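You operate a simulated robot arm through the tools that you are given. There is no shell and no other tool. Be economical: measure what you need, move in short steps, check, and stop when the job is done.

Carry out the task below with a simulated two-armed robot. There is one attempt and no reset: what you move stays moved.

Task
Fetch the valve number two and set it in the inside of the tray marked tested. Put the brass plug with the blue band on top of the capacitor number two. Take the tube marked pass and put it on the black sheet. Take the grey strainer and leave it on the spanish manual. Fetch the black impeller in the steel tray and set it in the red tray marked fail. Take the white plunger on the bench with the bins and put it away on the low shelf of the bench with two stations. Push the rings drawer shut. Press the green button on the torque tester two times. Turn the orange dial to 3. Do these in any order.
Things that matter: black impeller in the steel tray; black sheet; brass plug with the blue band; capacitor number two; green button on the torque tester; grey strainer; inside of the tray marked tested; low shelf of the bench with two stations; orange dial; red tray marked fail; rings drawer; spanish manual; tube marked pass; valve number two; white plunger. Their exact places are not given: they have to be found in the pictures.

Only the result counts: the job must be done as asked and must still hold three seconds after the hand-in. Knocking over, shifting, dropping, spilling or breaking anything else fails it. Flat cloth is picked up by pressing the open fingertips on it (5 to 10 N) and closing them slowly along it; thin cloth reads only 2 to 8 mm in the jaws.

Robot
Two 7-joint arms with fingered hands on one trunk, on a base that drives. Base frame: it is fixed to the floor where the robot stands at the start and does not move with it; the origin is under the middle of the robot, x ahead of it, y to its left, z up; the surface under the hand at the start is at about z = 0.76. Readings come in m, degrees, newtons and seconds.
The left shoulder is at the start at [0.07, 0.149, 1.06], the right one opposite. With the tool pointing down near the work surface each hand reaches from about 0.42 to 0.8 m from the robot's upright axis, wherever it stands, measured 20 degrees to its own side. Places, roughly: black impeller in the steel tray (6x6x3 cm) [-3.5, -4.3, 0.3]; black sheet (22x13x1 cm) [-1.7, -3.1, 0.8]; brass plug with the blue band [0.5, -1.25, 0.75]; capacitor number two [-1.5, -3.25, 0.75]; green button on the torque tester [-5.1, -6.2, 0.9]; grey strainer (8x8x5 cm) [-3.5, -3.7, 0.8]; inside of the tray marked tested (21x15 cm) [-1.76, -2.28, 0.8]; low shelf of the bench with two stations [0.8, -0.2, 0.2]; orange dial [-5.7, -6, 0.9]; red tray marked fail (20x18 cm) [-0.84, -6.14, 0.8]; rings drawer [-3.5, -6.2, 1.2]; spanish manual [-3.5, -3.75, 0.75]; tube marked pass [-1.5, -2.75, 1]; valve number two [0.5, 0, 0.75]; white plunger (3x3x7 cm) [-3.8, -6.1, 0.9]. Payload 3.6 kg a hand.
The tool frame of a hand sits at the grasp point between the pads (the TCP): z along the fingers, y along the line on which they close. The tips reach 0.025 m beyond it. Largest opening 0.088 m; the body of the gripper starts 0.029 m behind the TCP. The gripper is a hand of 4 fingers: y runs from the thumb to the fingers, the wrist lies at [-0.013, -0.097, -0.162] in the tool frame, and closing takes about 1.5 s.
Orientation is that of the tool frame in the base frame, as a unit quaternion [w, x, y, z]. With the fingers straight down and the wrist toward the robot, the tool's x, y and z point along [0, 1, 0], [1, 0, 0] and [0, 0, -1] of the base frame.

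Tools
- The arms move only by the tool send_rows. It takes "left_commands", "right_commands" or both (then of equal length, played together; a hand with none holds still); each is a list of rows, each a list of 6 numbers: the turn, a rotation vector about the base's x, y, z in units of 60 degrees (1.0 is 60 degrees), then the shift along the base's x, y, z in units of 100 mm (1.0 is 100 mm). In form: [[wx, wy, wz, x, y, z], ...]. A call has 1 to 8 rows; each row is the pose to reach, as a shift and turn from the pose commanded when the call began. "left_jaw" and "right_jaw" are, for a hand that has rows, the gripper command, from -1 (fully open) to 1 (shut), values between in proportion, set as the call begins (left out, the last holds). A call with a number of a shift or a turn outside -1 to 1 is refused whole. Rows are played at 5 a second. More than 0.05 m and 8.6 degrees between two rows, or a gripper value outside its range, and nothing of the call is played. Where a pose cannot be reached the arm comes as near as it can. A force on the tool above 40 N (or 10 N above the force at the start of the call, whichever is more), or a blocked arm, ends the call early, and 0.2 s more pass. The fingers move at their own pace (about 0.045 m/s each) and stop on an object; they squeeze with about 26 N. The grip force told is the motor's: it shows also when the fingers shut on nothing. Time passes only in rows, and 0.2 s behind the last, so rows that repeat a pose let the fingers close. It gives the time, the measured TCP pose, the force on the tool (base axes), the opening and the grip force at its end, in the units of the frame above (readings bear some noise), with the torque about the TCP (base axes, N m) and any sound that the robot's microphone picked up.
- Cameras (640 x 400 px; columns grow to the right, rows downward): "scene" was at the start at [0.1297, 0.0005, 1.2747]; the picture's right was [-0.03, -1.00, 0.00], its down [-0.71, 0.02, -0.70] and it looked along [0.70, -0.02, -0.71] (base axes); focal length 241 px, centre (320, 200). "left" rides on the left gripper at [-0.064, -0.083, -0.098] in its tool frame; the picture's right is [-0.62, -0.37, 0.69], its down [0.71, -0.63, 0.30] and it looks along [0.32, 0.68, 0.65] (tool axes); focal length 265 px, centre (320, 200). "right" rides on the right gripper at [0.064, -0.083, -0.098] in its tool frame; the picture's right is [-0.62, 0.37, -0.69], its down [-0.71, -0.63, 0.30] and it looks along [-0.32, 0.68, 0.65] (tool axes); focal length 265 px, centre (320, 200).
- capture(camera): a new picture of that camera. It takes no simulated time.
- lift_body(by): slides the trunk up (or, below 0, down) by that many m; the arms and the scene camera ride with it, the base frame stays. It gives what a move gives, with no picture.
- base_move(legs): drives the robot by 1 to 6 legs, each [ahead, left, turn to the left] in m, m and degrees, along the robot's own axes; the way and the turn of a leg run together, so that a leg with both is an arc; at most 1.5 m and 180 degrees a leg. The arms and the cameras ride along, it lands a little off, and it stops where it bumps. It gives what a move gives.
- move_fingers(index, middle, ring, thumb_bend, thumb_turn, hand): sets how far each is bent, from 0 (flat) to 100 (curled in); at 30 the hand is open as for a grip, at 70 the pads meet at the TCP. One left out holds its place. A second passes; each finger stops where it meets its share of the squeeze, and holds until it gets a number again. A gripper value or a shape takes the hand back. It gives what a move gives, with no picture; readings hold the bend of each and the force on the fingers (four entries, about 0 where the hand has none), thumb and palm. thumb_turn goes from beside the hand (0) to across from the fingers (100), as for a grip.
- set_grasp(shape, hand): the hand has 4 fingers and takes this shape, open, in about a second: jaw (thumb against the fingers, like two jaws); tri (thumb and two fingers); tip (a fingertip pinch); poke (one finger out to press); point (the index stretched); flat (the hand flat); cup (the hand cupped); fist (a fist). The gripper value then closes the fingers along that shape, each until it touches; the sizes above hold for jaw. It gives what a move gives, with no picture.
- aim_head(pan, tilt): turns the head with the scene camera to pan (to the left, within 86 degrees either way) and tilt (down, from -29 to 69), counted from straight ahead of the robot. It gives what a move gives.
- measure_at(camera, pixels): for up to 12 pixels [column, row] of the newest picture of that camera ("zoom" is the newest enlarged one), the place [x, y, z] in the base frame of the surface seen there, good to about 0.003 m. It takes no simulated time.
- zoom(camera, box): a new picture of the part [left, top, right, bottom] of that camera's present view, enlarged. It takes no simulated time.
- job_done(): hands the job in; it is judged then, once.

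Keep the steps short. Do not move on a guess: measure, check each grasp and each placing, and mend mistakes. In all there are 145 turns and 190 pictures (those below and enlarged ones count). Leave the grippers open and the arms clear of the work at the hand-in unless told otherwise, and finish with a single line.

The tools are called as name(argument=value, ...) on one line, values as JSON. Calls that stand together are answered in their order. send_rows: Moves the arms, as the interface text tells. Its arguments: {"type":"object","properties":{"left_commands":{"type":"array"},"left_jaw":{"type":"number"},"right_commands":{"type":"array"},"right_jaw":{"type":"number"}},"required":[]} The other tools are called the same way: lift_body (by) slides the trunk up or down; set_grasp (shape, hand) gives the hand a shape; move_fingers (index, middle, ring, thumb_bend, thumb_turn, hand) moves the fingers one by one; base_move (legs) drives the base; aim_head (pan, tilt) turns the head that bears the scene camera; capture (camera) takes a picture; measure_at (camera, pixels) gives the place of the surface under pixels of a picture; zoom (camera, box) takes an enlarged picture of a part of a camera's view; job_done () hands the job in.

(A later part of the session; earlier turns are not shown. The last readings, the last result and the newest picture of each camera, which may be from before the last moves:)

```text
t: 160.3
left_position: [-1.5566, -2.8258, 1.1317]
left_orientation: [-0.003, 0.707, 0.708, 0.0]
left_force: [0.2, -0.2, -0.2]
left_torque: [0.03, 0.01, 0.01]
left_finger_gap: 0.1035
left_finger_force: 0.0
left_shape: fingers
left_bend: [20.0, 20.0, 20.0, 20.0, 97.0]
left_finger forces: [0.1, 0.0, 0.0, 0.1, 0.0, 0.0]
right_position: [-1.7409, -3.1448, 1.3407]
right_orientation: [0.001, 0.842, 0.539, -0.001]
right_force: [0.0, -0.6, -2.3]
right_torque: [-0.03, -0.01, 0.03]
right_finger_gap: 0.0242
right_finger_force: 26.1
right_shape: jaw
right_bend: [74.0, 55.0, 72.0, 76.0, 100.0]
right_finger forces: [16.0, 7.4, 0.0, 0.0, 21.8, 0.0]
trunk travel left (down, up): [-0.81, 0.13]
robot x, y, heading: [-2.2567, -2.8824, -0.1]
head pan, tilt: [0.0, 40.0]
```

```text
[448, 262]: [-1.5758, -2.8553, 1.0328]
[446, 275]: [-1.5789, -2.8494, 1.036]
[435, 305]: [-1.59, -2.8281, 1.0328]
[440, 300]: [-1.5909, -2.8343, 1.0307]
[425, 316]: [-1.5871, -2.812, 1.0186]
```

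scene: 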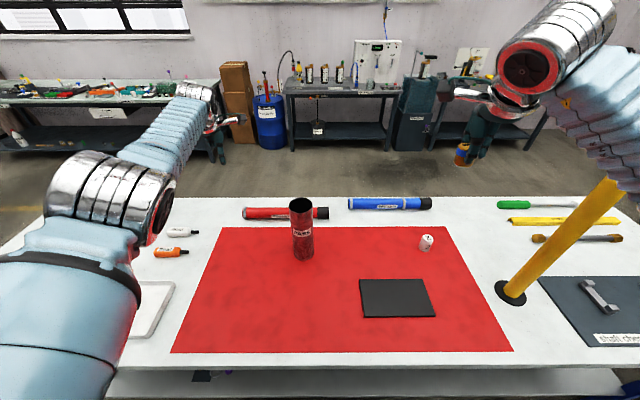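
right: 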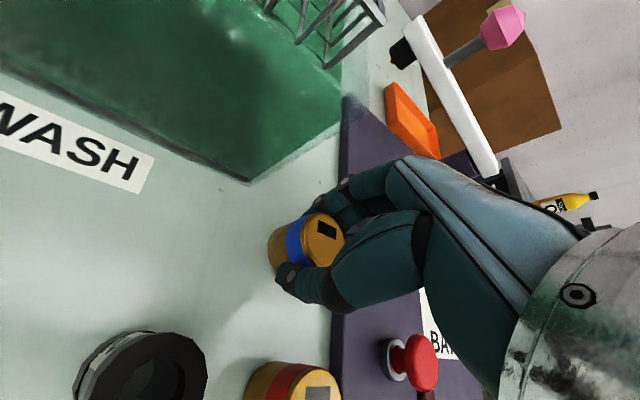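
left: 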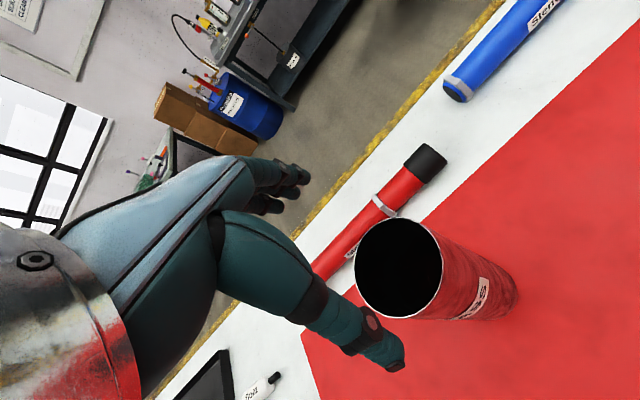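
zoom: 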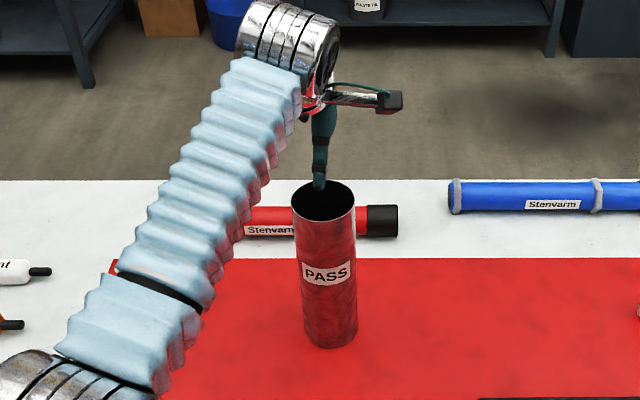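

The rim is centred at (-1.554,-2.824), matching the hand. I'll lower around it.

send_rows(left_commands=[[0, 0, 0, 0.02, 0.02, -0.3], [0, 0, 0, 0.02, 0.02, -0.55], [0, 0, 0, 0.02, 0.02, -0.8], [0, 0, 0, 0.02, 0.02, -1]])

capture(camera="left")

zoom(camera="scene", box=[220, 130, 380, 280])

```text
t: 161.3
left_position: [-1.5534, -2.8246, 1.032]
left_orientation: [-0.002, 0.706, 0.708, 0.0]
left_force: [-1.3, -0.5, 0.3]
left_torque: [0.01, 0.01, -0.04]
left_finger_gap: 0.1042
left_finger_force: 0.3
left_shape: fingers
left_bend: [20.0, 20.0, 20.0, 20.0, 97.0]
left_finger forces: [0.1, 0.0, 0.0, 0.0, 0.6, 0.0]
right_position: [-1.7401, -3.1471, 1.3402]
right_orientation: [-0.001, 0.842, 0.539, -0.001]
right_force: [0.3, 0.0, -2.2]
right_torque: [0.01, 0.01, 0.02]
right_finger_gap: 0.024
right_finger_force: 26.2
right_shape: jaw
right_bend: [74.0, 55.0, 72.0, 76.0, 100.0]
right_finger forces: [16.0, 7.4, 0.0, 0.1, 21.6, 0.0]
trunk travel left (down, up): [-0.81, 0.13]
robot x, y, heading: [-2.2581, -2.8844, -0.1]
head pan, tilt: [0.0, 40.0]
```

```text
143 pictures are left
```

left: 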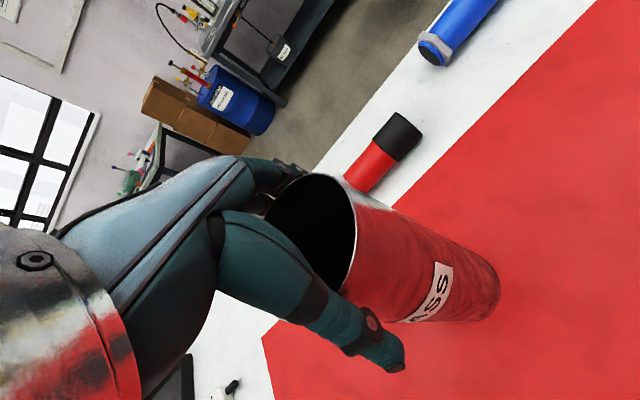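

```text
2.67 times, centred on (300, 205) of scene
```

zoom: 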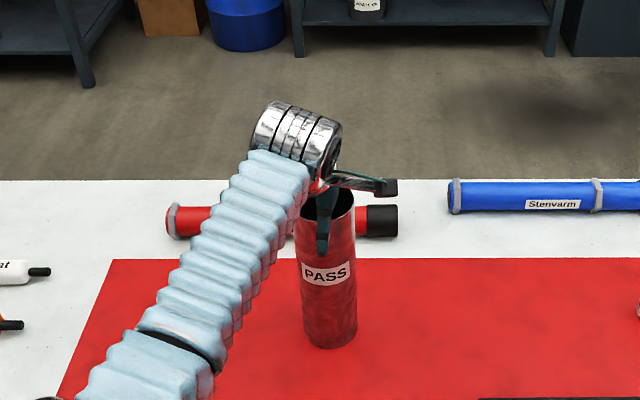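

The fingers straddle the tube, with the thumb barely touching (0.6 N). I'll shift 6 mm back, go down 8 mm and close.

send_rows(left_commands=[[0, 0, 0, -0.06, 0, 0], [0, 0, 0, -0.06, 0, -0.08]])

send_rows(left_commands=[[0, 0, 0, 0, 0, 0], [0, 0, 0, 0, 0, 0], [0, 0, 0, 0, 0, 0], [0, 0, 0, 0, 0, 0], [0, 0, 0, 0, 0, 0], [0, 0, 0, 0, 0, 0], [0, 0, 0, 0, 0, 0]], left_jaw=1)

zoom(camera="scene", box=[220, 130, 380, 280])

```text
t: 161.9
left_position: [-1.5595, -2.8249, 1.0269]
left_orientation: [0.001, 0.707, 0.707, 0.002]
left_force: [2.2, 0.7, 8.2]
left_torque: [-0.09, -0.34, 0.05]
left_finger_gap: 0.1066
left_finger_force: 3.8
left_shape: fingers
left_bend: [18.0, 20.0, 20.0, 20.0, 97.0]
left_finger forces: [7.2, 0.0, 0.0, 0.0, 0.1, 0.0]
right_position: [-1.7423, -3.1472, 1.3422]
right_orientation: [0.0, 0.842, 0.539, -0.001]
right_force: [0.3, 0.2, -2.1]
right_torque: [-0.01, 0.04, 0.01]
right_finger_gap: 0.0241
right_finger_force: 26.1
right_shape: jaw
right_bend: [74.0, 55.0, 72.0, 76.0, 100.0]
right_finger forces: [16.0, 7.4, 0.0, 0.1, 21.7, 0.0]
trunk travel left (down, up): [-0.81, 0.13]
robot x, y, heading: [-2.2569, -2.8796, -0.1]
head pan, tilt: [0.0, 40.0]
```

```text
t: 163.5
left_position: [-1.5604, -2.8233, 1.0267]
left_orientation: [0.001, 0.707, 0.707, 0.003]
left_force: [4.7, -2.5, 16.8]
left_torque: [-0.06, -0.88, -0.08]
left_finger_gap: 0.0656
left_finger_force: 25.9
left_shape: jaw
left_bend: [22.0, 33.0, 33.0, 53.0, 98.0]
left_finger forces: [32.9, 11.1, 3.0, 0.0, 36.0, 0.0]
right_position: [-1.7432, -3.1469, 1.3413]
right_orientation: [0.0, 0.843, 0.539, 0.0]
right_force: [-0.6, 0.5, -2.9]
right_torque: [0.0, 0.02, -0.02]
right_finger_gap: 0.024
right_finger_force: 25.7
right_shape: jaw
right_bend: [74.0, 55.0, 72.0, 76.0, 100.0]
right_finger forces: [16.1, 7.3, 0.0, 0.0, 21.7, 0.0]
trunk travel left (down, up): [-0.81, 0.13]
robot x, y, heading: [-2.2606, -2.8828, -0.2]
head pan, tilt: [0.0, 40.0]
```

```text
2.67 times, centred on (300, 205) of scene
```

zoom: 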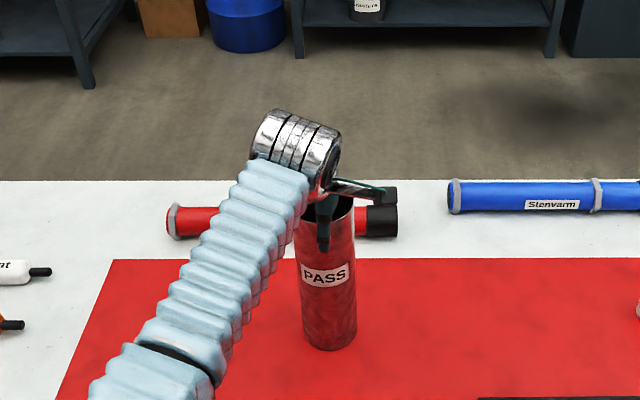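

The grip is firm (thumb 36 N). I'll lift slowly by 6 cm and look.

send_rows(left_commands=[[0, 0, 0, 0, 0, 0.1], [0, 0, 0, 0, 0, 0.2], [0, 0, 0, 0, 0, 0.4], [0, 0, 0, 0, 0, 0.6]])

capture(camera="left")

capture(camera="scene")

```text
t: 164.5
left_position: [-1.5605, -2.8228, 1.0811]
left_orientation: [-0.004, 0.706, 0.708, -0.001]
left_force: [0.4, -0.1, -5.3]
left_torque: [-0.04, -0.04, -0.02]
left_finger_gap: 0.0653
left_finger_force: 26.4
left_shape: jaw
left_bend: [24.0, 35.0, 34.0, 53.0, 98.0]
left_finger forces: [25.6, 10.6, 3.0, 0.0, 37.6, 0.0]
right_position: [-1.7398, -3.1465, 1.3404]
right_orientation: [0.0, 0.843, 0.539, -0.002]
right_force: [-0.5, -0.4, -2.5]
right_torque: [0.04, 0.01, -0.02]
right_finger_gap: 0.0241
right_finger_force: 26.0
right_shape: jaw
right_bend: [74.0, 55.0, 72.0, 76.0, 100.0]
right_finger forces: [15.9, 7.4, 0.1, 0.1, 21.7, 0.0]
trunk travel left (down, up): [-0.81, 0.13]
robot x, y, heading: [-2.2585, -2.88, -0.2]
head pan, tilt: [0.0, 40.0]
```

```text
140 pictures are left
```

left: 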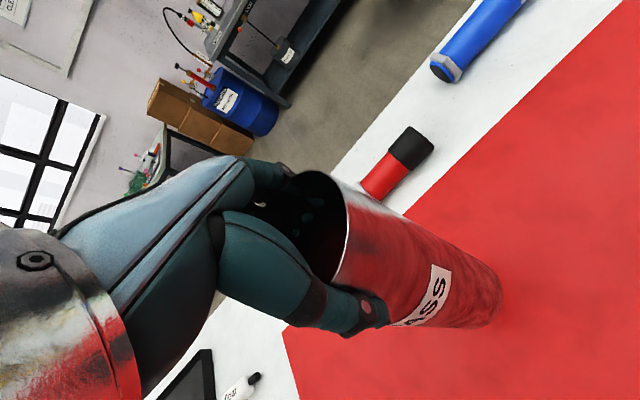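

```text
139 pictures are left
```

scene: 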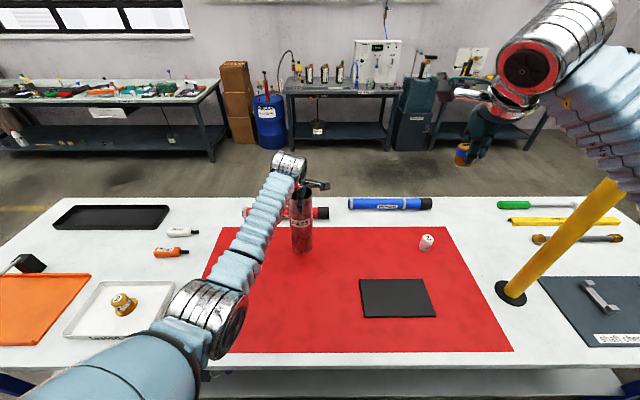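

The tube is lifted (about 5 N), though the valve looks odd at (123,303). I'll zoom in on both.

zoom(camera="scene", box=[60, 260, 180, 345])

zoom(camera="scene", box=[240, 150, 360, 270])

measure_at(camera="scene", pixels=[[303, 251], [295, 248], [363, 281], [429, 281], [435, 314], [365, 314], [123, 298], [100, 335], [168, 285]])

```text
4.71 times, centred on (120, 302) of scene
```

zoom: 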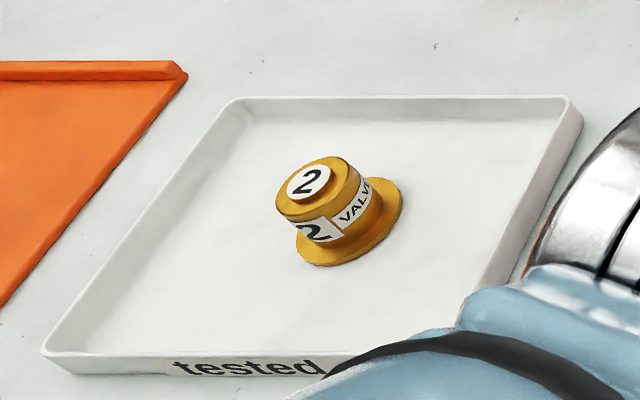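

```text
3.33 times, centred on (300, 210) of scene
```

zoom: 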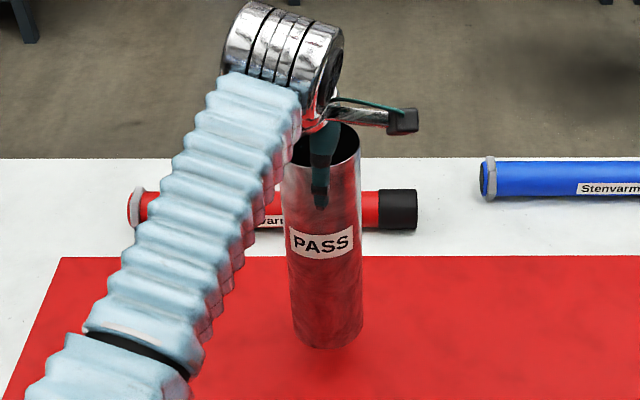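

```text
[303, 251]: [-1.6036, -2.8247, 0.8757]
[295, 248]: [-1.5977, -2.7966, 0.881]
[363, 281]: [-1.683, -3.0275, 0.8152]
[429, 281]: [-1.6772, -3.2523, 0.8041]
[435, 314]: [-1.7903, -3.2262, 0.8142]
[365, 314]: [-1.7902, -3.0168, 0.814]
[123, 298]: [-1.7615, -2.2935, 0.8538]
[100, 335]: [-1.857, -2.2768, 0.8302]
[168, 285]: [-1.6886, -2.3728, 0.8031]
```

The valve is fine. The sheet spans x -1.80…-1.68, y -3.24…-3.02, z 0.815. The tube bottom hangs at about 0.86. I'll drive back 0.175 then right 0.305 to carry the tube over the sheet.

send_rows(left_commands=[[0, 0, 0, 0, 0, 0.15], [0, 0, 0, 0, 0, 0.25]])

base_move(legs=[[-0.175, 0, 0], [0, -0.305, 0]])

capture(camera="scene")

```text
t: 165.1
left_position: [-1.5608, -2.8233, 1.1078]
left_orientation: [-0.003, 0.706, 0.708, 0.001]
left_force: [0.3, -0.5, -5.0]
left_torque: [-0.01, -0.02, 0.0]
left_finger_gap: 0.0654
left_finger_force: 26.0
left_shape: jaw
left_bend: [24.0, 35.0, 34.0, 53.0, 98.0]
left_finger forces: [25.6, 10.6, 2.9, 0.1, 37.5, 0.0]
right_position: [-1.7414, -3.1471, 1.3409]
right_orientation: [0.0, 0.842, 0.539, -0.002]
right_force: [0.3, 0.1, -2.4]
right_torque: [-0.02, -0.03, 0.0]
right_finger_gap: 0.0239
right_finger_force: 25.6
right_shape: jaw
right_bend: [74.0, 55.0, 72.0, 76.0, 100.0]
right_finger forces: [16.0, 7.4, 0.1, 0.1, 21.7, 0.0]
trunk travel left (down, up): [-0.81, 0.13]
robot x, y, heading: [-2.2583, -2.8816, -0.2]
head pan, tilt: [0.0, 40.0]
```

```text
t: 172.0
left_position: [-1.7351, -3.1278, 1.1062]
left_orientation: [-0.004, 0.709, 0.706, -0.002]
left_force: [0.6, 1.0, -6.2]
left_torque: [0.04, -0.03, 0.01]
left_finger_gap: 0.0651
left_finger_force: 26.1
left_shape: jaw
left_bend: [24.0, 35.0, 34.0, 53.0, 98.0]
left_finger forces: [24.9, 10.4, 3.3, 0.1, 37.0, 0.1]
right_position: [-1.9152, -3.4494, 1.3411]
right_orientation: [-0.001, 0.843, 0.538, -0.003]
right_force: [-0.9, 0.5, -2.8]
right_torque: [0.0, 0.01, -0.01]
right_finger_gap: 0.0238
right_finger_force: 26.0
right_shape: jaw
right_bend: [74.0, 55.0, 72.0, 76.0, 100.0]
right_finger forces: [16.0, 7.3, 0.1, 0.0, 21.6, 0.0]
trunk travel left (down, up): [-0.81, 0.13]
robot x, y, heading: [-2.4367, -3.185, -0.2]
head pan, tilt: [0.0, 40.0]
```

```text
136 pictures are left
```

scene: 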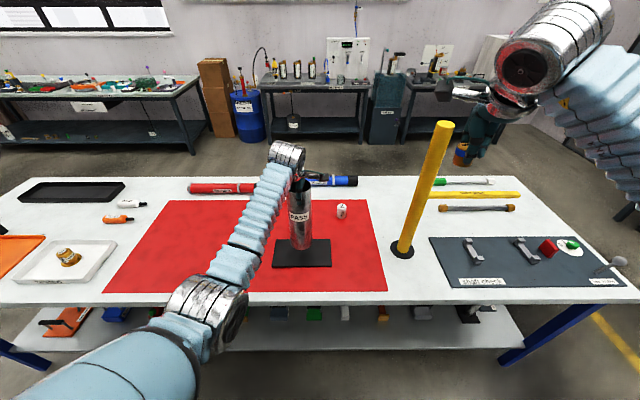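

The tube is above the sheet. I'll lower until contact.

send_rows(left_commands=[[0, 0, 0, 0, 0, -0.3], [0, 0, 0, 0, 0, -0.55], [0, 0, 0, 0, 0, -0.6], [0, 0, 0, 0, 0, -0.64], [0, 0, 0, 0, 0, -0.67]])

zoom(camera="scene", box=[220, 140, 380, 280])

```text
t: 173.2
left_position: [-1.7368, -3.1278, 1.0405]
left_orientation: [-0.002, 0.708, 0.706, -0.001]
left_force: [-1.0, -0.4, -3.4]
left_torque: [-0.02, 0.06, 0.02]
left_finger_gap: 0.0651
left_finger_force: 26.5
left_shape: jaw
left_bend: [24.0, 35.0, 34.0, 53.0, 98.0]
left_finger forces: [24.7, 10.3, 3.3, 0.0, 37.3, 0.0]
right_position: [-1.9181, -3.4519, 1.3415]
right_orientation: [0.0, 0.843, 0.538, -0.001]
right_force: [0.0, -0.6, -1.8]
right_torque: [-0.02, 0.03, 0.02]
right_finger_gap: 0.0239
right_finger_force: 26.3
right_shape: jaw
right_bend: [74.0, 55.0, 72.0, 76.0, 100.0]
right_finger forces: [15.9, 7.4, 0.0, 0.0, 21.5, 0.0]
trunk travel left (down, up): [-0.81, 0.13]
robot x, y, heading: [-2.4365, -3.1876, -0.2]
head pan, tilt: [0.0, 40.0]
```

```text
2.86 times, centred on (300, 210) of scene
```

zoom: 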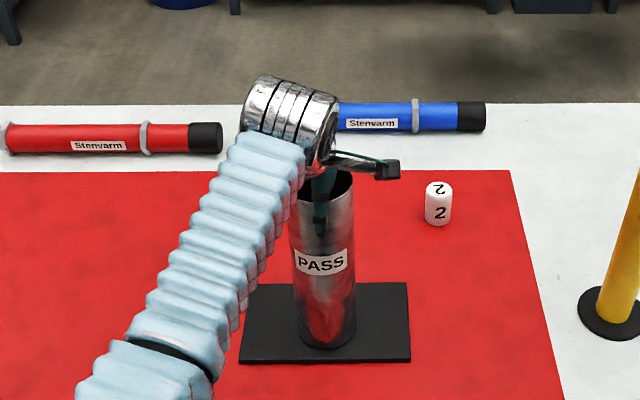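

It is just touching. I'll go 4 mm lower, spread the fingers wide and rise.

send_rows(left_commands=[[0, 0, 0, 0, 0, -0.02], [0, 0, 0, 0, 0, -0.04]])

move_fingers(hand="left", index=15, middle=18, ring=18, thumb_bend=20, thumb_turn=100)

send_rows(left_commands=[[0, 0, 0, 0, 0, 0.2], [0, 0, 0, 0, 0, 0.5], [0, 0, 0, 0, 0, 0.8], [0, 0, 0, 0, 0, 1]])

zoom(camera="scene", box=[220, 140, 380, 280])

```text
t: 173.8
left_position: [-1.7369, -3.1287, 1.0389]
left_orientation: [-0.002, 0.708, 0.706, 0.001]
left_force: [-0.4, 1.0, 5.3]
left_torque: [-0.01, -0.1, -0.02]
left_finger_gap: 0.0652
left_finger_force: 25.9
left_shape: jaw
left_bend: [24.0, 35.0, 34.0, 53.0, 98.0]
left_finger forces: [24.9, 10.3, 3.6, 0.0, 37.9, 0.0]
right_position: [-1.92, -3.4499, 1.3414]
right_orientation: [0.001, 0.844, 0.537, -0.001]
right_force: [0.4, 0.3, -1.5]
right_torque: [0.01, 0.0, -0.03]
right_finger_gap: 0.024
right_finger_force: 26.4
right_shape: jaw
right_bend: [74.0, 55.0, 72.0, 76.0, 100.0]
right_finger forces: [16.0, 7.4, 0.0, 0.0, 21.7, 0.1]
trunk travel left (down, up): [-0.81, 0.13]
robot x, y, heading: [-2.4339, -3.1848, -0.4]
head pan, tilt: [0.0, 40.0]
```

```text
t: 174.8
left_position: [-1.7367, -3.128, 1.0347]
left_orientation: [-0.003, 0.707, 0.707, -0.001]
left_force: [-0.9, 0.7, 0.9]
left_torque: [-0.01, 0.01, 0.0]
left_finger_gap: 0.1097
left_finger_force: 1.3
left_shape: fingers
left_bend: [15.0, 18.0, 18.0, 20.0, 97.0]
left_finger forces: [0.1, 0.0, 0.0, 0.0, 1.0, 0.1]
right_position: [-1.9173, -3.4499, 1.3407]
right_orientation: [0.0, 0.843, 0.538, -0.001]
right_force: [1.1, -0.5, -1.3]
right_torque: [0.03, 0.01, -0.02]
right_finger_gap: 0.024
right_finger_force: 25.9
right_shape: jaw
right_bend: [74.0, 55.0, 72.0, 76.0, 100.0]
right_finger forces: [16.1, 7.3, 0.0, 0.0, 21.6, 0.0]
trunk travel left (down, up): [-0.81, 0.13]
robot x, y, heading: [-2.4352, -3.1844, -0.3]
head pan, tilt: [0.0, 40.0]
```

```text
t: 175.8
left_position: [-1.7368, -3.1288, 1.1373]
left_orientation: [-0.004, 0.707, 0.707, 0.0]
left_force: [-0.5, 0.6, 0.5]
left_torque: [-0.02, 0.0, 0.0]
left_finger_gap: 0.1096
left_finger_force: 0.1
left_shape: fingers
left_bend: [15.0, 18.0, 18.0, 20.0, 97.0]
left_finger forces: [0.0, 0.0, 0.1, 0.0, 0.1, 0.0]
right_position: [-1.919, -3.4506, 1.3411]
right_orientation: [0.001, 0.843, 0.538, -0.001]
right_force: [0.3, 0.9, -2.8]
right_torque: [-0.03, 0.03, -0.05]
right_finger_gap: 0.0242
right_finger_force: 25.6
right_shape: jaw
right_bend: [74.0, 55.0, 72.0, 76.0, 100.0]
right_finger forces: [16.0, 7.3, 0.0, 0.0, 21.6, 0.0]
trunk travel left (down, up): [-0.81, 0.13]
robot x, y, heading: [-2.4354, -3.1817, -0.3]
head pan, tilt: [0.0, 40.0]
```

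```text
2.86 times, centred on (300, 210) of scene
```

zoom: 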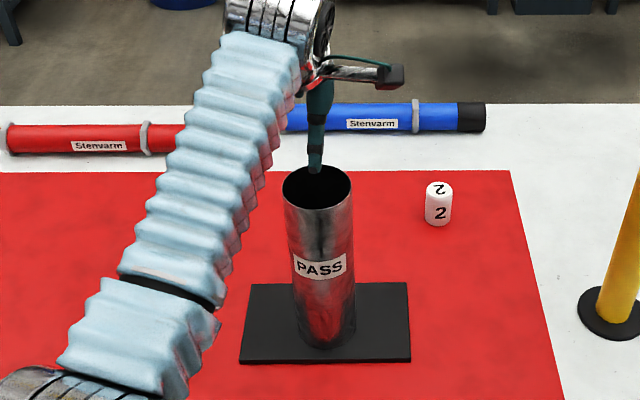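

The tube stands on the sheet. The yellow post blocks a right-hand approach here, so I'll carry the plug round to the +x side by the way I came, checking en route.

base_move(legs=[[-0.2, 0, 0], [0, 1.1, 0], [0, 1.0, 0], [1.5, 0, 0], [0.6, 0, 0], [0, 0, -90]])

capture(camera="scene")

```text
t: 242.0
left_position: [-0.4674, -1.7719, 1.1361]
left_orientation: [-0.003, 1.0, 0.001, 0.002]
left_force: [0.2, -0.8, 0.1]
left_torque: [0.01, 0.01, -0.03]
left_finger_gap: 0.1095
left_finger_force: 0.1
left_shape: fingers
left_bend: [15.0, 18.0, 18.0, 20.0, 97.0]
left_finger forces: [0.0, 0.1, 0.0, 0.1, 0.0, 0.0]
right_position: [-0.7892, -1.5909, 1.3409]
right_orientation: [0.0, 0.977, -0.214, 0.0]
right_force: [0.4, 0.5, -1.8]
right_torque: [0.03, -0.01, 0.01]
right_finger_gap: 0.0236
right_finger_force: 25.9
right_shape: jaw
right_bend: [74.0, 56.0, 72.0, 76.0, 100.0]
right_finger forces: [16.6, 6.1, 0.1, 0.1, 21.1, 0.0]
trunk travel left (down, up): [-0.81, 0.13]
robot x, y, heading: [-0.5254, -1.0755, -90.0]
head pan, tilt: [0.0, 40.0]
```

```text
133 pictures are left
```

scene: 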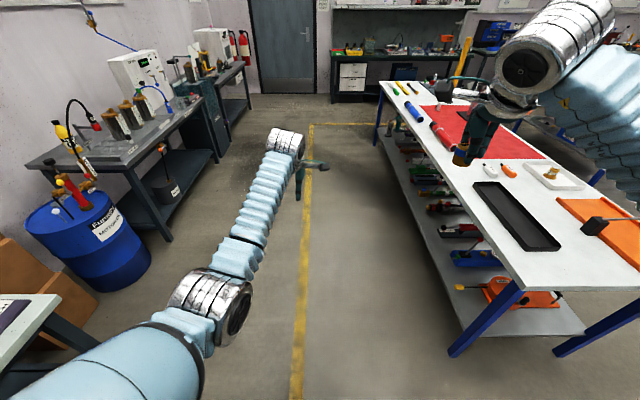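

The lane beside the bench is clear. I'll drive down it, turn to face the bench near capacitor 2, and look.

base_move(legs=[[1.4, 0, 0], [1.06, 0, 0], [0, 0, -90], [0.25, 0, 0]])

capture(camera="scene")

```text
t: 286.7
left_position: [-1.4867, -3.5528, 1.137]
left_orientation: [0.0, -0.697, 0.717, -0.003]
left_force: [0.1, -0.1, 0.4]
left_torque: [-0.03, 0.0, 0.04]
left_finger_gap: 0.1095
left_finger_force: 0.1
left_shape: fingers
left_bend: [15.0, 18.0, 18.0, 20.0, 97.0]
left_finger forces: [0.1, 0.1, 0.0, 0.1, 0.0, 0.0]
right_position: [-1.296, -3.2361, 1.3419]
right_orientation: [0.0, -0.526, 0.851, 0.0]
right_force: [-0.6, -0.3, -2.6]
right_torque: [-0.03, 0.0, 0.01]
right_finger_gap: 0.0229
right_finger_force: 25.5
right_shape: jaw
right_bend: [74.0, 57.0, 72.0, 76.0, 100.0]
right_finger forces: [16.8, 5.7, 0.1, 0.1, 20.8, 0.1]
trunk travel left (down, up): [-0.81, 0.13]
robot x, y, heading: [-0.7912, -3.5173, 178.1]
head pan, tilt: [0.0, 40.0]
```

```text
132 pictures are left
```

scene: 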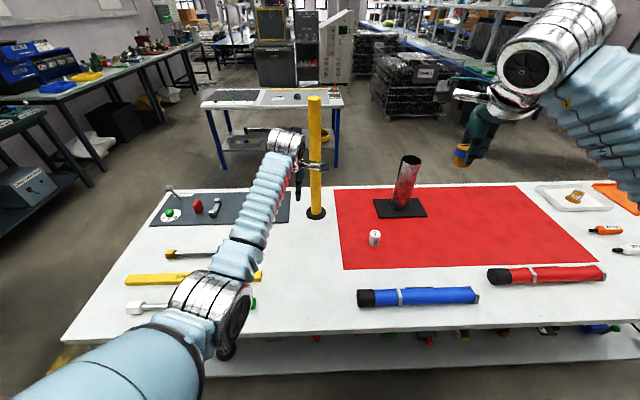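

I'll measure capacitor 2 (375,238) precisely with a zoom.

zoom(camera="scene", box=[355, 222, 395, 248])

measure_at(camera="zoom", pixels=[[320, 160], [320, 180], [320, 200], [320, 240], [260, 180], [370, 180], [320, 330]])

zoom(camera="right", box=[160, 100, 480, 300])

```text
15.38 times, centred on (375, 235) of scene
```

zoom: 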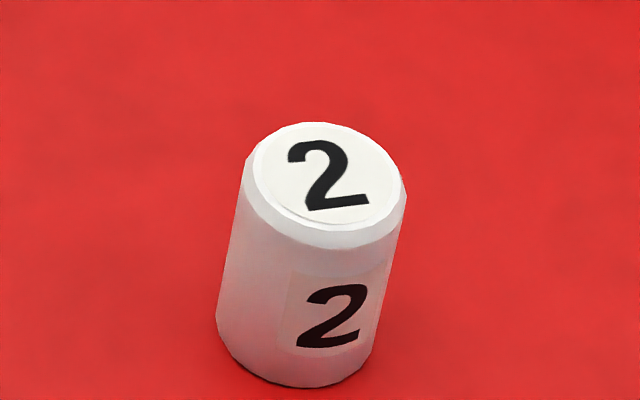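

```text
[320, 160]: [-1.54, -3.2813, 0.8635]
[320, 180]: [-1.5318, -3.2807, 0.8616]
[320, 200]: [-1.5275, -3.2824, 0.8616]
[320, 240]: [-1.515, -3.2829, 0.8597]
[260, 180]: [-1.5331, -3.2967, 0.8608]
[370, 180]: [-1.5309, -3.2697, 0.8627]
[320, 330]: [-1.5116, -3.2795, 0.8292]
```

```text
2.00 times, centred on (320, 200) of right
```

zoom: 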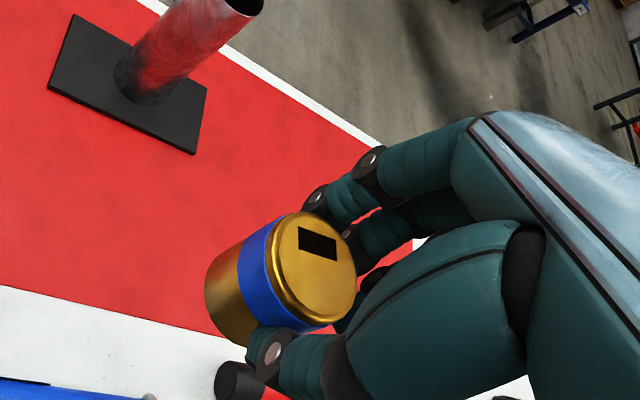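

Capacitor 2's top centre is (-1.534,-3.279,0.862), diameter about 40 mm. I'll drive a bit closer, retract and raise the left hand, and extend the right.

send_rows(left_commands=[[0, 0, 0, 0.3, 0, 0.3], [0, 0, 0, 0.6, 0, 0.6], [0, 0, 0, 0.8, 0, 0.9], [0, 0, 0, 1, 0, 1]], right_commands=[[0, 0, 0, -0.3, -0.05, 0], [0, 0, 0, -0.6, -0.1, -0.2], [0, 0, 0, -0.8, -0.1, -0.5], [0, 0, 0, -1, -0.1, -0.8]], left_jaw=-1)

base_move(legs=[[0.07, 0, 1.9]])

lift_body(by=-0.2)

capture(camera="scene")

```text
t: 287.7
left_position: [-1.3924, -3.5683, 1.2414]
left_orientation: [-0.005, -0.705, 0.709, -0.002]
left_force: [-0.5, 0.6, 0.6]
left_torque: [-0.01, -0.01, 0.0]
left_finger_gap: 0.0878
left_finger_force: 0.1
left_shape: jaw
left_bend: [30.0, 30.0, 30.0, 30.0, 97.0]
left_finger forces: [0.0, 0.0, 0.1, 0.0, 0.0, 0.0]
right_position: [-1.3975, -3.2475, 1.2626]
right_orientation: [0.001, -0.525, 0.851, 0.0]
right_force: [-1.0, 0.2, -1.5]
right_torque: [0.0, 0.0, -0.02]
right_finger_gap: 0.0235
right_finger_force: 26.0
right_shape: jaw
right_bend: [74.0, 57.0, 72.0, 76.0, 100.0]
right_finger forces: [16.9, 5.6, 0.0, 0.0, 20.8, 0.0]
trunk travel left (down, up): [-0.81, 0.13]
robot x, y, heading: [-0.7901, -3.5181, 178.3]
head pan, tilt: [0.0, 40.0]
```

```text
t: 289.3
left_position: [-1.4567, -3.5861, 1.2421]
left_orientation: [0.008, 0.717, -0.697, 0.001]
left_force: [-0.3, 0.2, -0.6]
left_torque: [0.02, 0.0, 0.01]
left_finger_gap: 0.0879
left_finger_force: 0.1
left_shape: jaw
left_bend: [30.0, 30.0, 30.0, 30.0, 97.0]
left_finger forces: [0.0, 0.1, 0.0, 0.1, 0.1, 0.1]
right_position: [-1.4714, -3.265, 1.2635]
right_orientation: [0.0, -0.54, 0.842, 0.0]
right_force: [0.3, 0.0, -1.5]
right_torque: [0.0, -0.03, 0.02]
right_finger_gap: 0.023
right_finger_force: 26.1
right_shape: jaw
right_bend: [74.0, 57.0, 72.0, 76.0, 100.0]
right_finger forces: [16.9, 5.6, 0.1, 0.1, 20.9, 0.1]
trunk travel left (down, up): [-0.81, 0.13]
robot x, y, heading: [-0.8657, -3.5168, -179.6]
head pan, tilt: [0.0, 40.0]
```

```text
t: 291.4
left_position: [-1.4608, -3.5887, 1.0407]
left_orientation: [0.008, 0.719, -0.695, 0.002]
left_force: [-0.4, 0.0, -0.6]
left_torque: [0.0, -0.02, -0.02]
left_finger_gap: 0.0879
left_finger_force: 0.0
left_shape: jaw
left_bend: [30.0, 30.0, 30.0, 30.0, 97.0]
left_finger forces: [0.0, 0.0, 0.0, 0.1, 0.0, 0.0]
right_position: [-1.4744, -3.2656, 1.0636]
right_orientation: [0.001, -0.539, 0.842, 0.0]
right_force: [0.0, 0.7, -2.0]
right_torque: [0.02, -0.01, 0.02]
right_finger_gap: 0.0233
right_finger_force: 26.0
right_shape: jaw
right_bend: [74.0, 57.0, 72.0, 76.0, 100.0]
right_finger forces: [16.7, 6.0, 0.0, 0.0, 21.1, 0.0]
trunk travel left (down, up): [-0.61, 0.33]
robot x, y, heading: [-0.8634, -3.5126, -179.7]
head pan, tilt: [0.0, 40.0]
```

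```text
129 pictures are left
```

scene: 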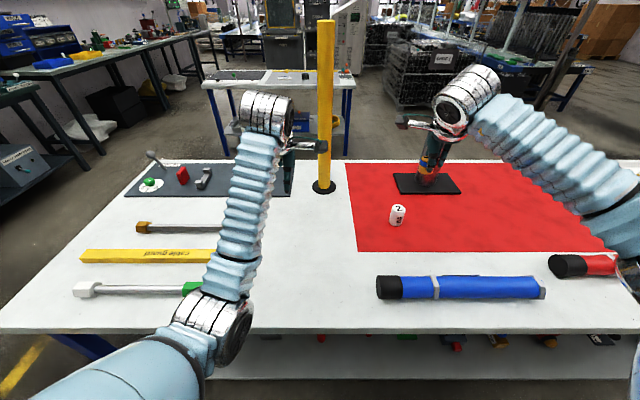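

send_rows(right_commands=[[0, 0, 0, -0.3, -0.07, 0], [0, 0, 0, -0.6, -0.14, -0.2], [0, 0, 0, -0.6, -0.14, -0.6], [0, 0, 0, -0.6, -0.14, -0.85]])

capture(camera="right")

zoom(camera="scene", box=[350, 150, 450, 240])

```text
t: 292.4
left_position: [-1.4618, -3.5901, 1.0391]
left_orientation: [0.008, 0.718, -0.696, 0.003]
left_force: [0.5, -0.3, 0.9]
left_torque: [0.02, -0.02, 0.01]
left_finger_gap: 0.0881
left_finger_force: 0.1
left_shape: jaw
left_bend: [30.0, 30.0, 30.0, 30.0, 97.0]
left_finger forces: [0.1, 0.1, 0.0, 0.1, 0.0, 0.1]
right_position: [-1.5359, -3.2816, 0.9765]
right_orientation: [0.002, -0.54, 0.842, 0.0]
right_force: [-1.0, -0.6, -1.8]
right_torque: [0.0, 0.01, -0.01]
right_finger_gap: 0.0232
right_finger_force: 26.1
right_shape: jaw
right_bend: [74.0, 57.0, 72.0, 76.0, 100.0]
right_finger forces: [16.8, 5.7, 0.1, 0.1, 20.8, 0.0]
trunk travel left (down, up): [-0.61, 0.33]
robot x, y, heading: [-0.8641, -3.5164, -179.8]
head pan, tilt: [0.0, 40.0]
```

```text
128 pictures are left
```

right: 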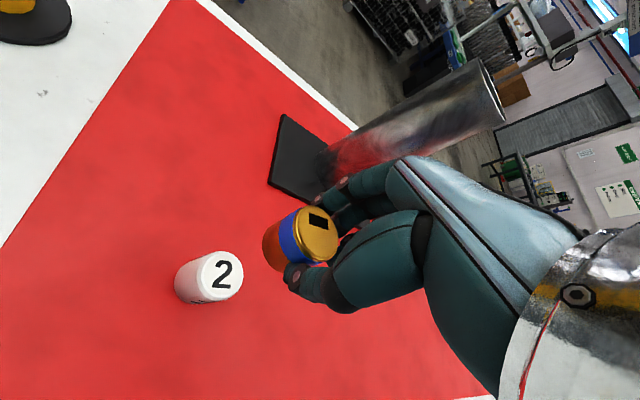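

```text
4.44 times, centred on (400, 195) of scene
```

zoom: 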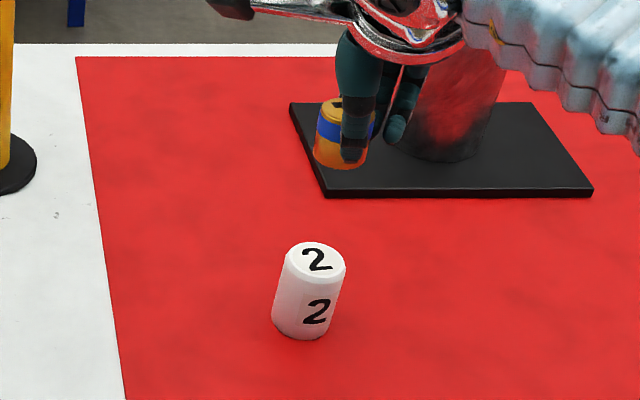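

I'll measure plug and capacitor points in both views.

measure_at(camera="right", pixels=[[308, 235], [319, 245], [329, 237], [310, 222], [285, 235], [272, 245], [222, 273], [205, 270], [238, 275]])

measure_at(camera="zoom", pixels=[[330, 105], [320, 115], [322, 150], [330, 165], [318, 160], [364, 160], [316, 255], [300, 255], [335, 262]])

```text
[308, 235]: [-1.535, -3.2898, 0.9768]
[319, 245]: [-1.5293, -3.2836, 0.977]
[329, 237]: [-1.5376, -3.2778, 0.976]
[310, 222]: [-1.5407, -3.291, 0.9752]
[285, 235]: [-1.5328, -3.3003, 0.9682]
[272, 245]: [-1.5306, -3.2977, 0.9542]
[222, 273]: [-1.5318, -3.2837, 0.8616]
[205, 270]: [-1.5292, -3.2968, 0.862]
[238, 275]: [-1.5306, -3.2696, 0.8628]
```

```text
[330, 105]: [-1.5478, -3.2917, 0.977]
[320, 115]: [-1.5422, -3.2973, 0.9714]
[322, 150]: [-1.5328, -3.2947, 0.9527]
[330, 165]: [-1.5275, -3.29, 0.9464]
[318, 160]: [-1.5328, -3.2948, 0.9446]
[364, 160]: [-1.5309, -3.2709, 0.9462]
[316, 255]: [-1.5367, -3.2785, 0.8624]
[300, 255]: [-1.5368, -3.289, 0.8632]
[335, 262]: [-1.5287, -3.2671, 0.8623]
```

The plug is within about 4 mm of the capacitor axis. I'll correct (+3,+3) mm and lower until contact.

send_rows(right_commands=[[0, 0, 0, 0.03, 0.03, -0.3], [0, 0, 0, 0.03, 0.03, -0.6], [0, 0, 0, 0.03, 0.03, -0.72], [0, 0, 0, 0.03, 0.03, -0.76], [0, 0, 0, 0.03, 0.03, -0.79]])

capture(camera="right")

zoom(camera="scene", box=[350, 150, 450, 240])

```text
t: 293.6
left_position: [-1.4615, -3.5883, 1.0413]
left_orientation: [0.009, 0.718, -0.696, 0.004]
left_force: [-0.7, 0.5, -0.9]
left_torque: [0.01, 0.03, 0.01]
left_finger_gap: 0.088
left_finger_force: 0.0
left_shape: jaw
left_bend: [30.0, 30.0, 30.0, 30.0, 97.0]
left_finger forces: [0.0, 0.0, 0.1, 0.0, 0.0, 0.0]
right_position: [-1.5302, -3.2794, 0.8991]
right_orientation: [0.002, -0.54, 0.842, 0.001]
right_force: [0.6, 0.2, -1.9]
right_torque: [0.0, -0.01, -0.01]
right_finger_gap: 0.0232
right_finger_force: 25.1
right_shape: jaw
right_bend: [74.0, 57.0, 72.0, 76.0, 100.0]
right_finger forces: [16.8, 5.6, 0.1, 0.0, 20.8, 0.0]
trunk travel left (down, up): [-0.61, 0.33]
robot x, y, heading: [-0.8586, -3.5152, -179.6]
head pan, tilt: [0.0, 40.0]
```

```text
126 pictures are left
```

right: 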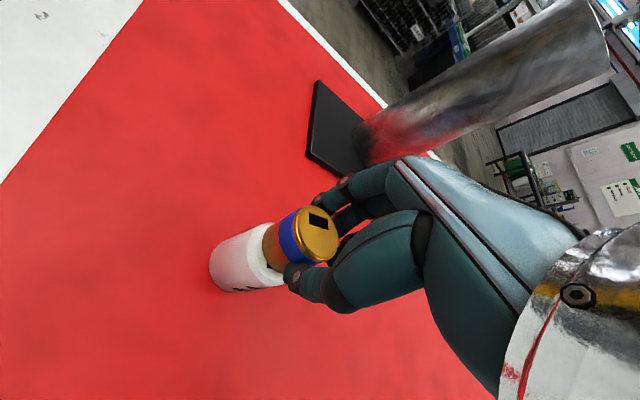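

```text
4.44 times, centred on (400, 195) of scene
```

zoom: 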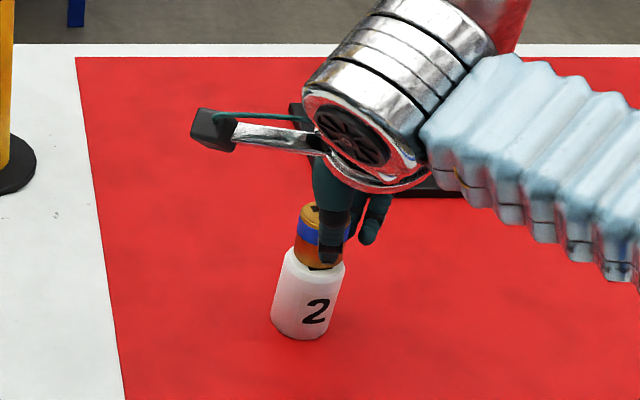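

The plug is just above the top, about 3 mm off. I'll nudge (-3,-3) mm and lower to contact.

send_rows(right_commands=[[0, 0, 0, -0.03, -0.03, 0], [0, 0, 0, -0.03, -0.03, -0.02], [0, 0, 0, -0.03, -0.03, -0.04], [0, 0, 0, -0.03, -0.03, -0.05]])

zoom(camera="scene", box=[370, 170, 430, 230])

zoom(camera="right", box=[180, 150, 400, 330])

```text
t: 294.6
left_position: [-1.4591, -3.5891, 1.0415]
left_orientation: [0.009, 0.718, -0.696, 0.003]
left_force: [-0.2, 0.1, 0.2]
left_torque: [0.02, 0.0, 0.01]
left_finger_gap: 0.088
left_finger_force: 0.0
left_shape: jaw
left_bend: [30.0, 30.0, 30.0, 30.0, 97.0]
left_finger forces: [0.1, 0.0, 0.0, 0.0, 0.0, 0.0]
right_position: [-1.5333, -3.2804, 0.8968]
right_orientation: [-0.001, -0.54, 0.842, 0.001]
right_force: [0.1, 2.1, 7.1]
right_torque: [0.08, 0.16, -0.02]
right_finger_gap: 0.0234
right_finger_force: 25.9
right_shape: jaw
right_bend: [74.0, 57.0, 72.0, 76.0, 100.0]
right_finger forces: [17.0, 7.3, 0.0, 0.0, 21.4, 0.0]
trunk travel left (down, up): [-0.61, 0.33]
robot x, y, heading: [-0.8594, -3.5147, -179.6]
head pan, tilt: [0.0, 40.0]
```

```text
6.67 times, centred on (400, 200) of scene
```

zoom: 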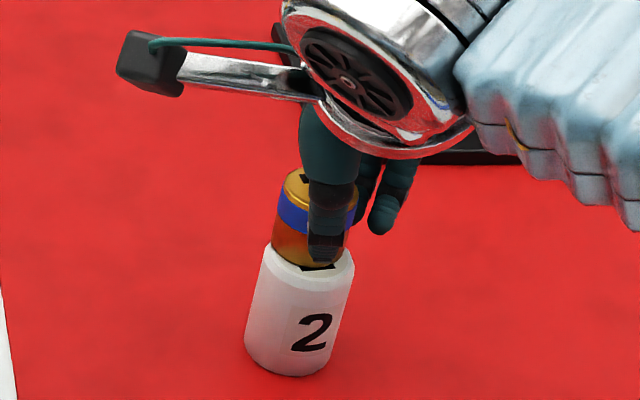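

```text
2.22 times, centred on (290, 240) of right
```

zoom: 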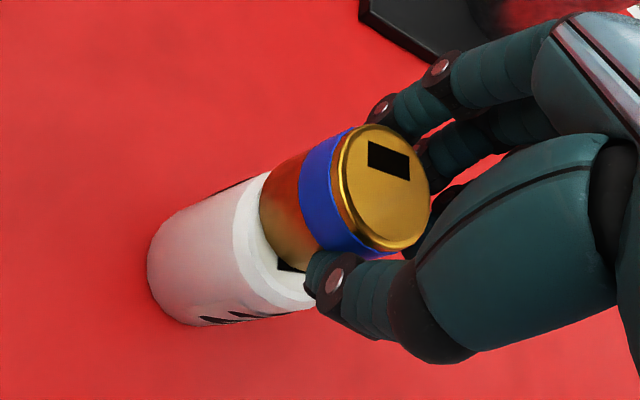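

The plug sits about 4 mm toward the far side. I'll raise, shift +4 mm in x, re-lower and then release.

send_rows(right_commands=[[0, 0, 0, 0, 0, 0.04], [0, 0, 0, 0.04, 0, 0.04], [0, 0, 0, 0.04, 0, 0.02], [0, 0, 0, 0.04, 0, 0.005], [0, 0, 0, 0.04, 0, 0.0]])

zoom(camera="right", box=[180, 150, 400, 330])

```text
t: 295.9
left_position: [-1.4588, -3.5907, 1.0409]
left_orientation: [0.009, 0.718, -0.695, 0.003]
left_force: [0.4, 1.0, 0.6]
left_torque: [0.02, -0.03, -0.02]
left_finger_gap: 0.088
left_finger_force: 0.1
left_shape: jaw
left_bend: [30.0, 30.0, 30.0, 30.0, 97.0]
left_finger forces: [0.1, 0.0, 0.0, 0.0, 0.1, 0.0]
right_position: [-1.5287, -3.282, 0.8972]
right_orientation: [-0.001, -0.54, 0.842, 0.001]
right_force: [-0.6, 0.0, 10.2]
right_torque: [0.07, 0.2, -0.03]
right_finger_gap: 0.0239
right_finger_force: 25.3
right_shape: jaw
right_bend: [74.0, 57.0, 72.0, 76.0, 100.0]
right_finger forces: [17.2, 6.4, 0.0, 0.0, 22.3, 0.0]
trunk travel left (down, up): [-0.61, 0.33]
robot x, y, heading: [-0.8608, -3.5165, -179.7]
head pan, tilt: [0.0, 40.0]
```

```text
2.22 times, centred on (290, 240) of right
```

zoom: 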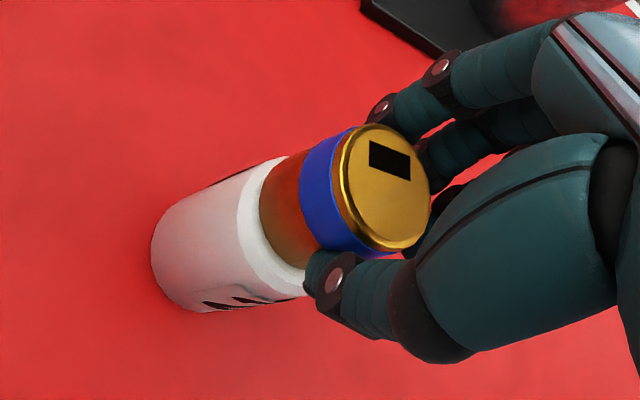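

It looks centred now with 10 N of load. I'll open fully, wait, then rise.

send_rows(right_commands=[[0, 0, 0, 0, 0, 0], [0, 0, 0, 0, 0, 0], [0, 0, 0, 0, 0, 0], [0, 0, 0, 0, 0, 0], [0, 0, 0, 0, 0, 0], [0, 0, 0, 0, 0, 0.3], [0, 0, 0, 0, 0, 0.7], [0, 0, 0, 0, 0, 1]], right_jaw=-1)

zoom(camera="scene", box=[350, 150, 450, 240])

lift_body(by=0.1)

capture(camera="right")

```text
t: 297.6
left_position: [-1.4595, -3.5896, 1.0415]
left_orientation: [0.009, 0.719, -0.695, 0.003]
left_force: [-0.3, 0.4, 0.3]
left_torque: [0.01, 0.03, -0.01]
left_finger_gap: 0.0878
left_finger_force: 0.1
left_shape: jaw
left_bend: [30.0, 30.0, 30.0, 30.0, 97.0]
left_finger forces: [0.1, 0.1, 0.0, 0.0, 0.0, 0.0]
right_position: [-1.5292, -3.2783, 0.9943]
right_orientation: [0.002, -0.54, 0.842, 0.0]
right_force: [0.3, 0.0, -0.5]
right_torque: [0.02, 0.02, 0.03]
right_finger_gap: 0.0879
right_finger_force: 0.0
right_shape: jaw
right_bend: [30.0, 30.0, 30.0, 30.0, 98.0]
right_finger forces: [0.1, 0.0, 0.0, 0.1, 0.0, 0.0]
trunk travel left (down, up): [-0.61, 0.33]
robot x, y, heading: [-0.8632, -3.5127, -179.8]
head pan, tilt: [0.0, 40.0]
```

```text
4.44 times, centred on (400, 195) of scene
```

zoom: 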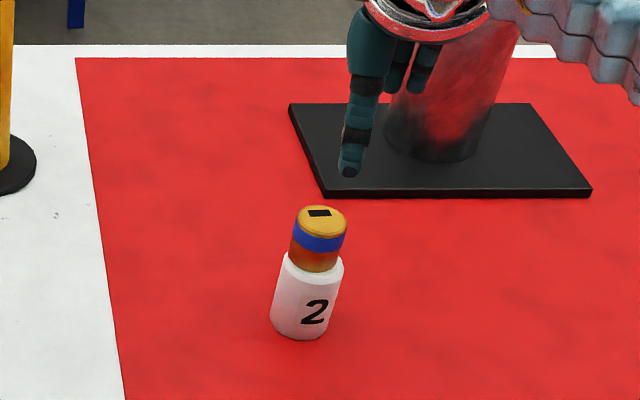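

```text
t: 299.0
left_position: [-1.4599, -3.589, 1.1406]
left_orientation: [0.009, 0.718, -0.696, 0.004]
left_force: [-0.5, -0.5, 0.3]
left_torque: [-0.03, 0.0, -0.01]
left_finger_gap: 0.0879
left_finger_force: 0.2
left_shape: jaw
left_bend: [30.0, 30.0, 30.0, 30.0, 97.0]
left_finger forces: [0.1, 0.0, 0.1, 0.1, 0.0, 0.1]
right_position: [-1.5291, -3.2774, 1.0936]
right_orientation: [0.001, -0.539, 0.842, 0.0]
right_force: [0.4, 0.8, -0.5]
right_torque: [0.02, 0.01, -0.01]
right_finger_gap: 0.0875
right_finger_force: 0.0
right_shape: jaw
right_bend: [30.0, 30.0, 30.0, 30.0, 98.0]
right_finger forces: [0.0, 0.0, 0.1, 0.0, 0.0, 0.0]
trunk travel left (down, up): [-0.71, 0.23]
robot x, y, heading: [-0.8647, -3.5158, -179.7]
head pan, tilt: [0.0, 40.0]
```

```text
120 pictures are left
```

right: 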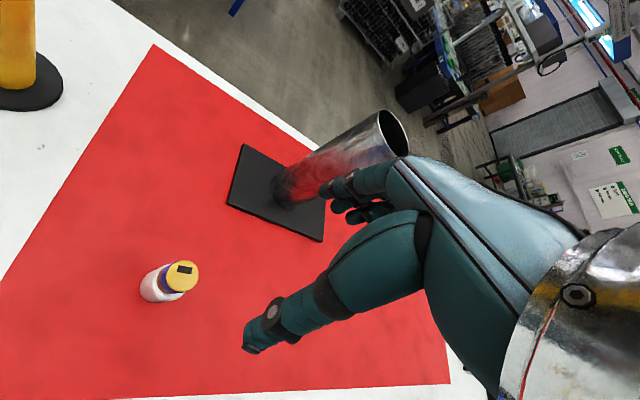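

The plug sits on capacitor 2. Now I'll measure the small table ahead and the lane on the left for the next tasks.

base_move(legs=[[-0.35, 0, 0]])

aim_head(pan=25, tilt=20)

capture(camera="scene")

```text
t: 304.0
left_position: [-1.1075, -3.5883, 1.1416]
left_orientation: [0.008, 0.72, -0.694, 0.004]
left_force: [0.1, -0.9, 0.2]
left_torque: [-0.03, 0.03, 0.0]
left_finger_gap: 0.088
left_finger_force: 0.0
left_shape: jaw
left_bend: [30.0, 30.0, 30.0, 30.0, 97.0]
left_finger forces: [0.0, 0.0, 0.0, 0.0, 0.0, 0.0]
right_position: [-1.1762, -3.2783, 1.0943]
right_orientation: [0.001, -0.542, 0.841, -0.001]
right_force: [0.1, -0.4, -0.1]
right_torque: [-0.02, 0.01, -0.02]
right_finger_gap: 0.0874
right_finger_force: 0.0
right_shape: jaw
right_bend: [30.0, 30.0, 30.0, 30.0, 98.0]
right_finger forces: [0.1, 0.0, 0.0, 0.0, 0.1, 0.0]
trunk travel left (down, up): [-0.71, 0.23]
robot x, y, heading: [-0.5066, -3.514, -179.5]
head pan, tilt: [0.0, 40.0]
```

```text
t: 304.9
left_position: [-1.1067, -3.5907, 1.1422]
left_orientation: [0.009, 0.72, -0.694, 0.002]
left_force: [-0.8, -0.6, 0.5]
left_torque: [-0.01, -0.02, -0.01]
left_finger_gap: 0.088
left_finger_force: 0.2
left_shape: jaw
left_bend: [30.0, 30.0, 30.0, 30.0, 97.0]
left_finger forces: [0.1, 0.1, 0.0, 0.0, 0.0, 0.0]
right_position: [-1.1767, -3.2789, 1.0941]
right_orientation: [0.002, -0.541, 0.841, -0.001]
right_force: [-0.5, 0.1, -0.4]
right_torque: [0.0, 0.02, 0.0]
right_finger_gap: 0.0873
right_finger_force: 0.0
right_shape: jaw
right_bend: [30.0, 30.0, 30.0, 30.0, 98.0]
right_finger forces: [0.0, 0.0, 0.1, 0.0, 0.1, 0.1]
trunk travel left (down, up): [-0.71, 0.23]
robot x, y, heading: [-0.5097, -3.5139, -179.6]
head pan, tilt: [25.0, 20.0]
```

```text
119 pictures are left
```

scene: 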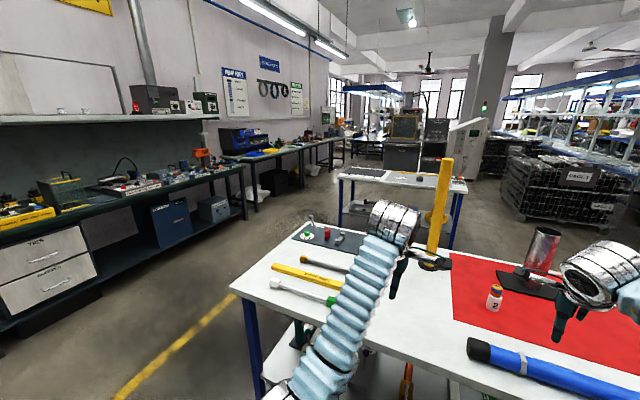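

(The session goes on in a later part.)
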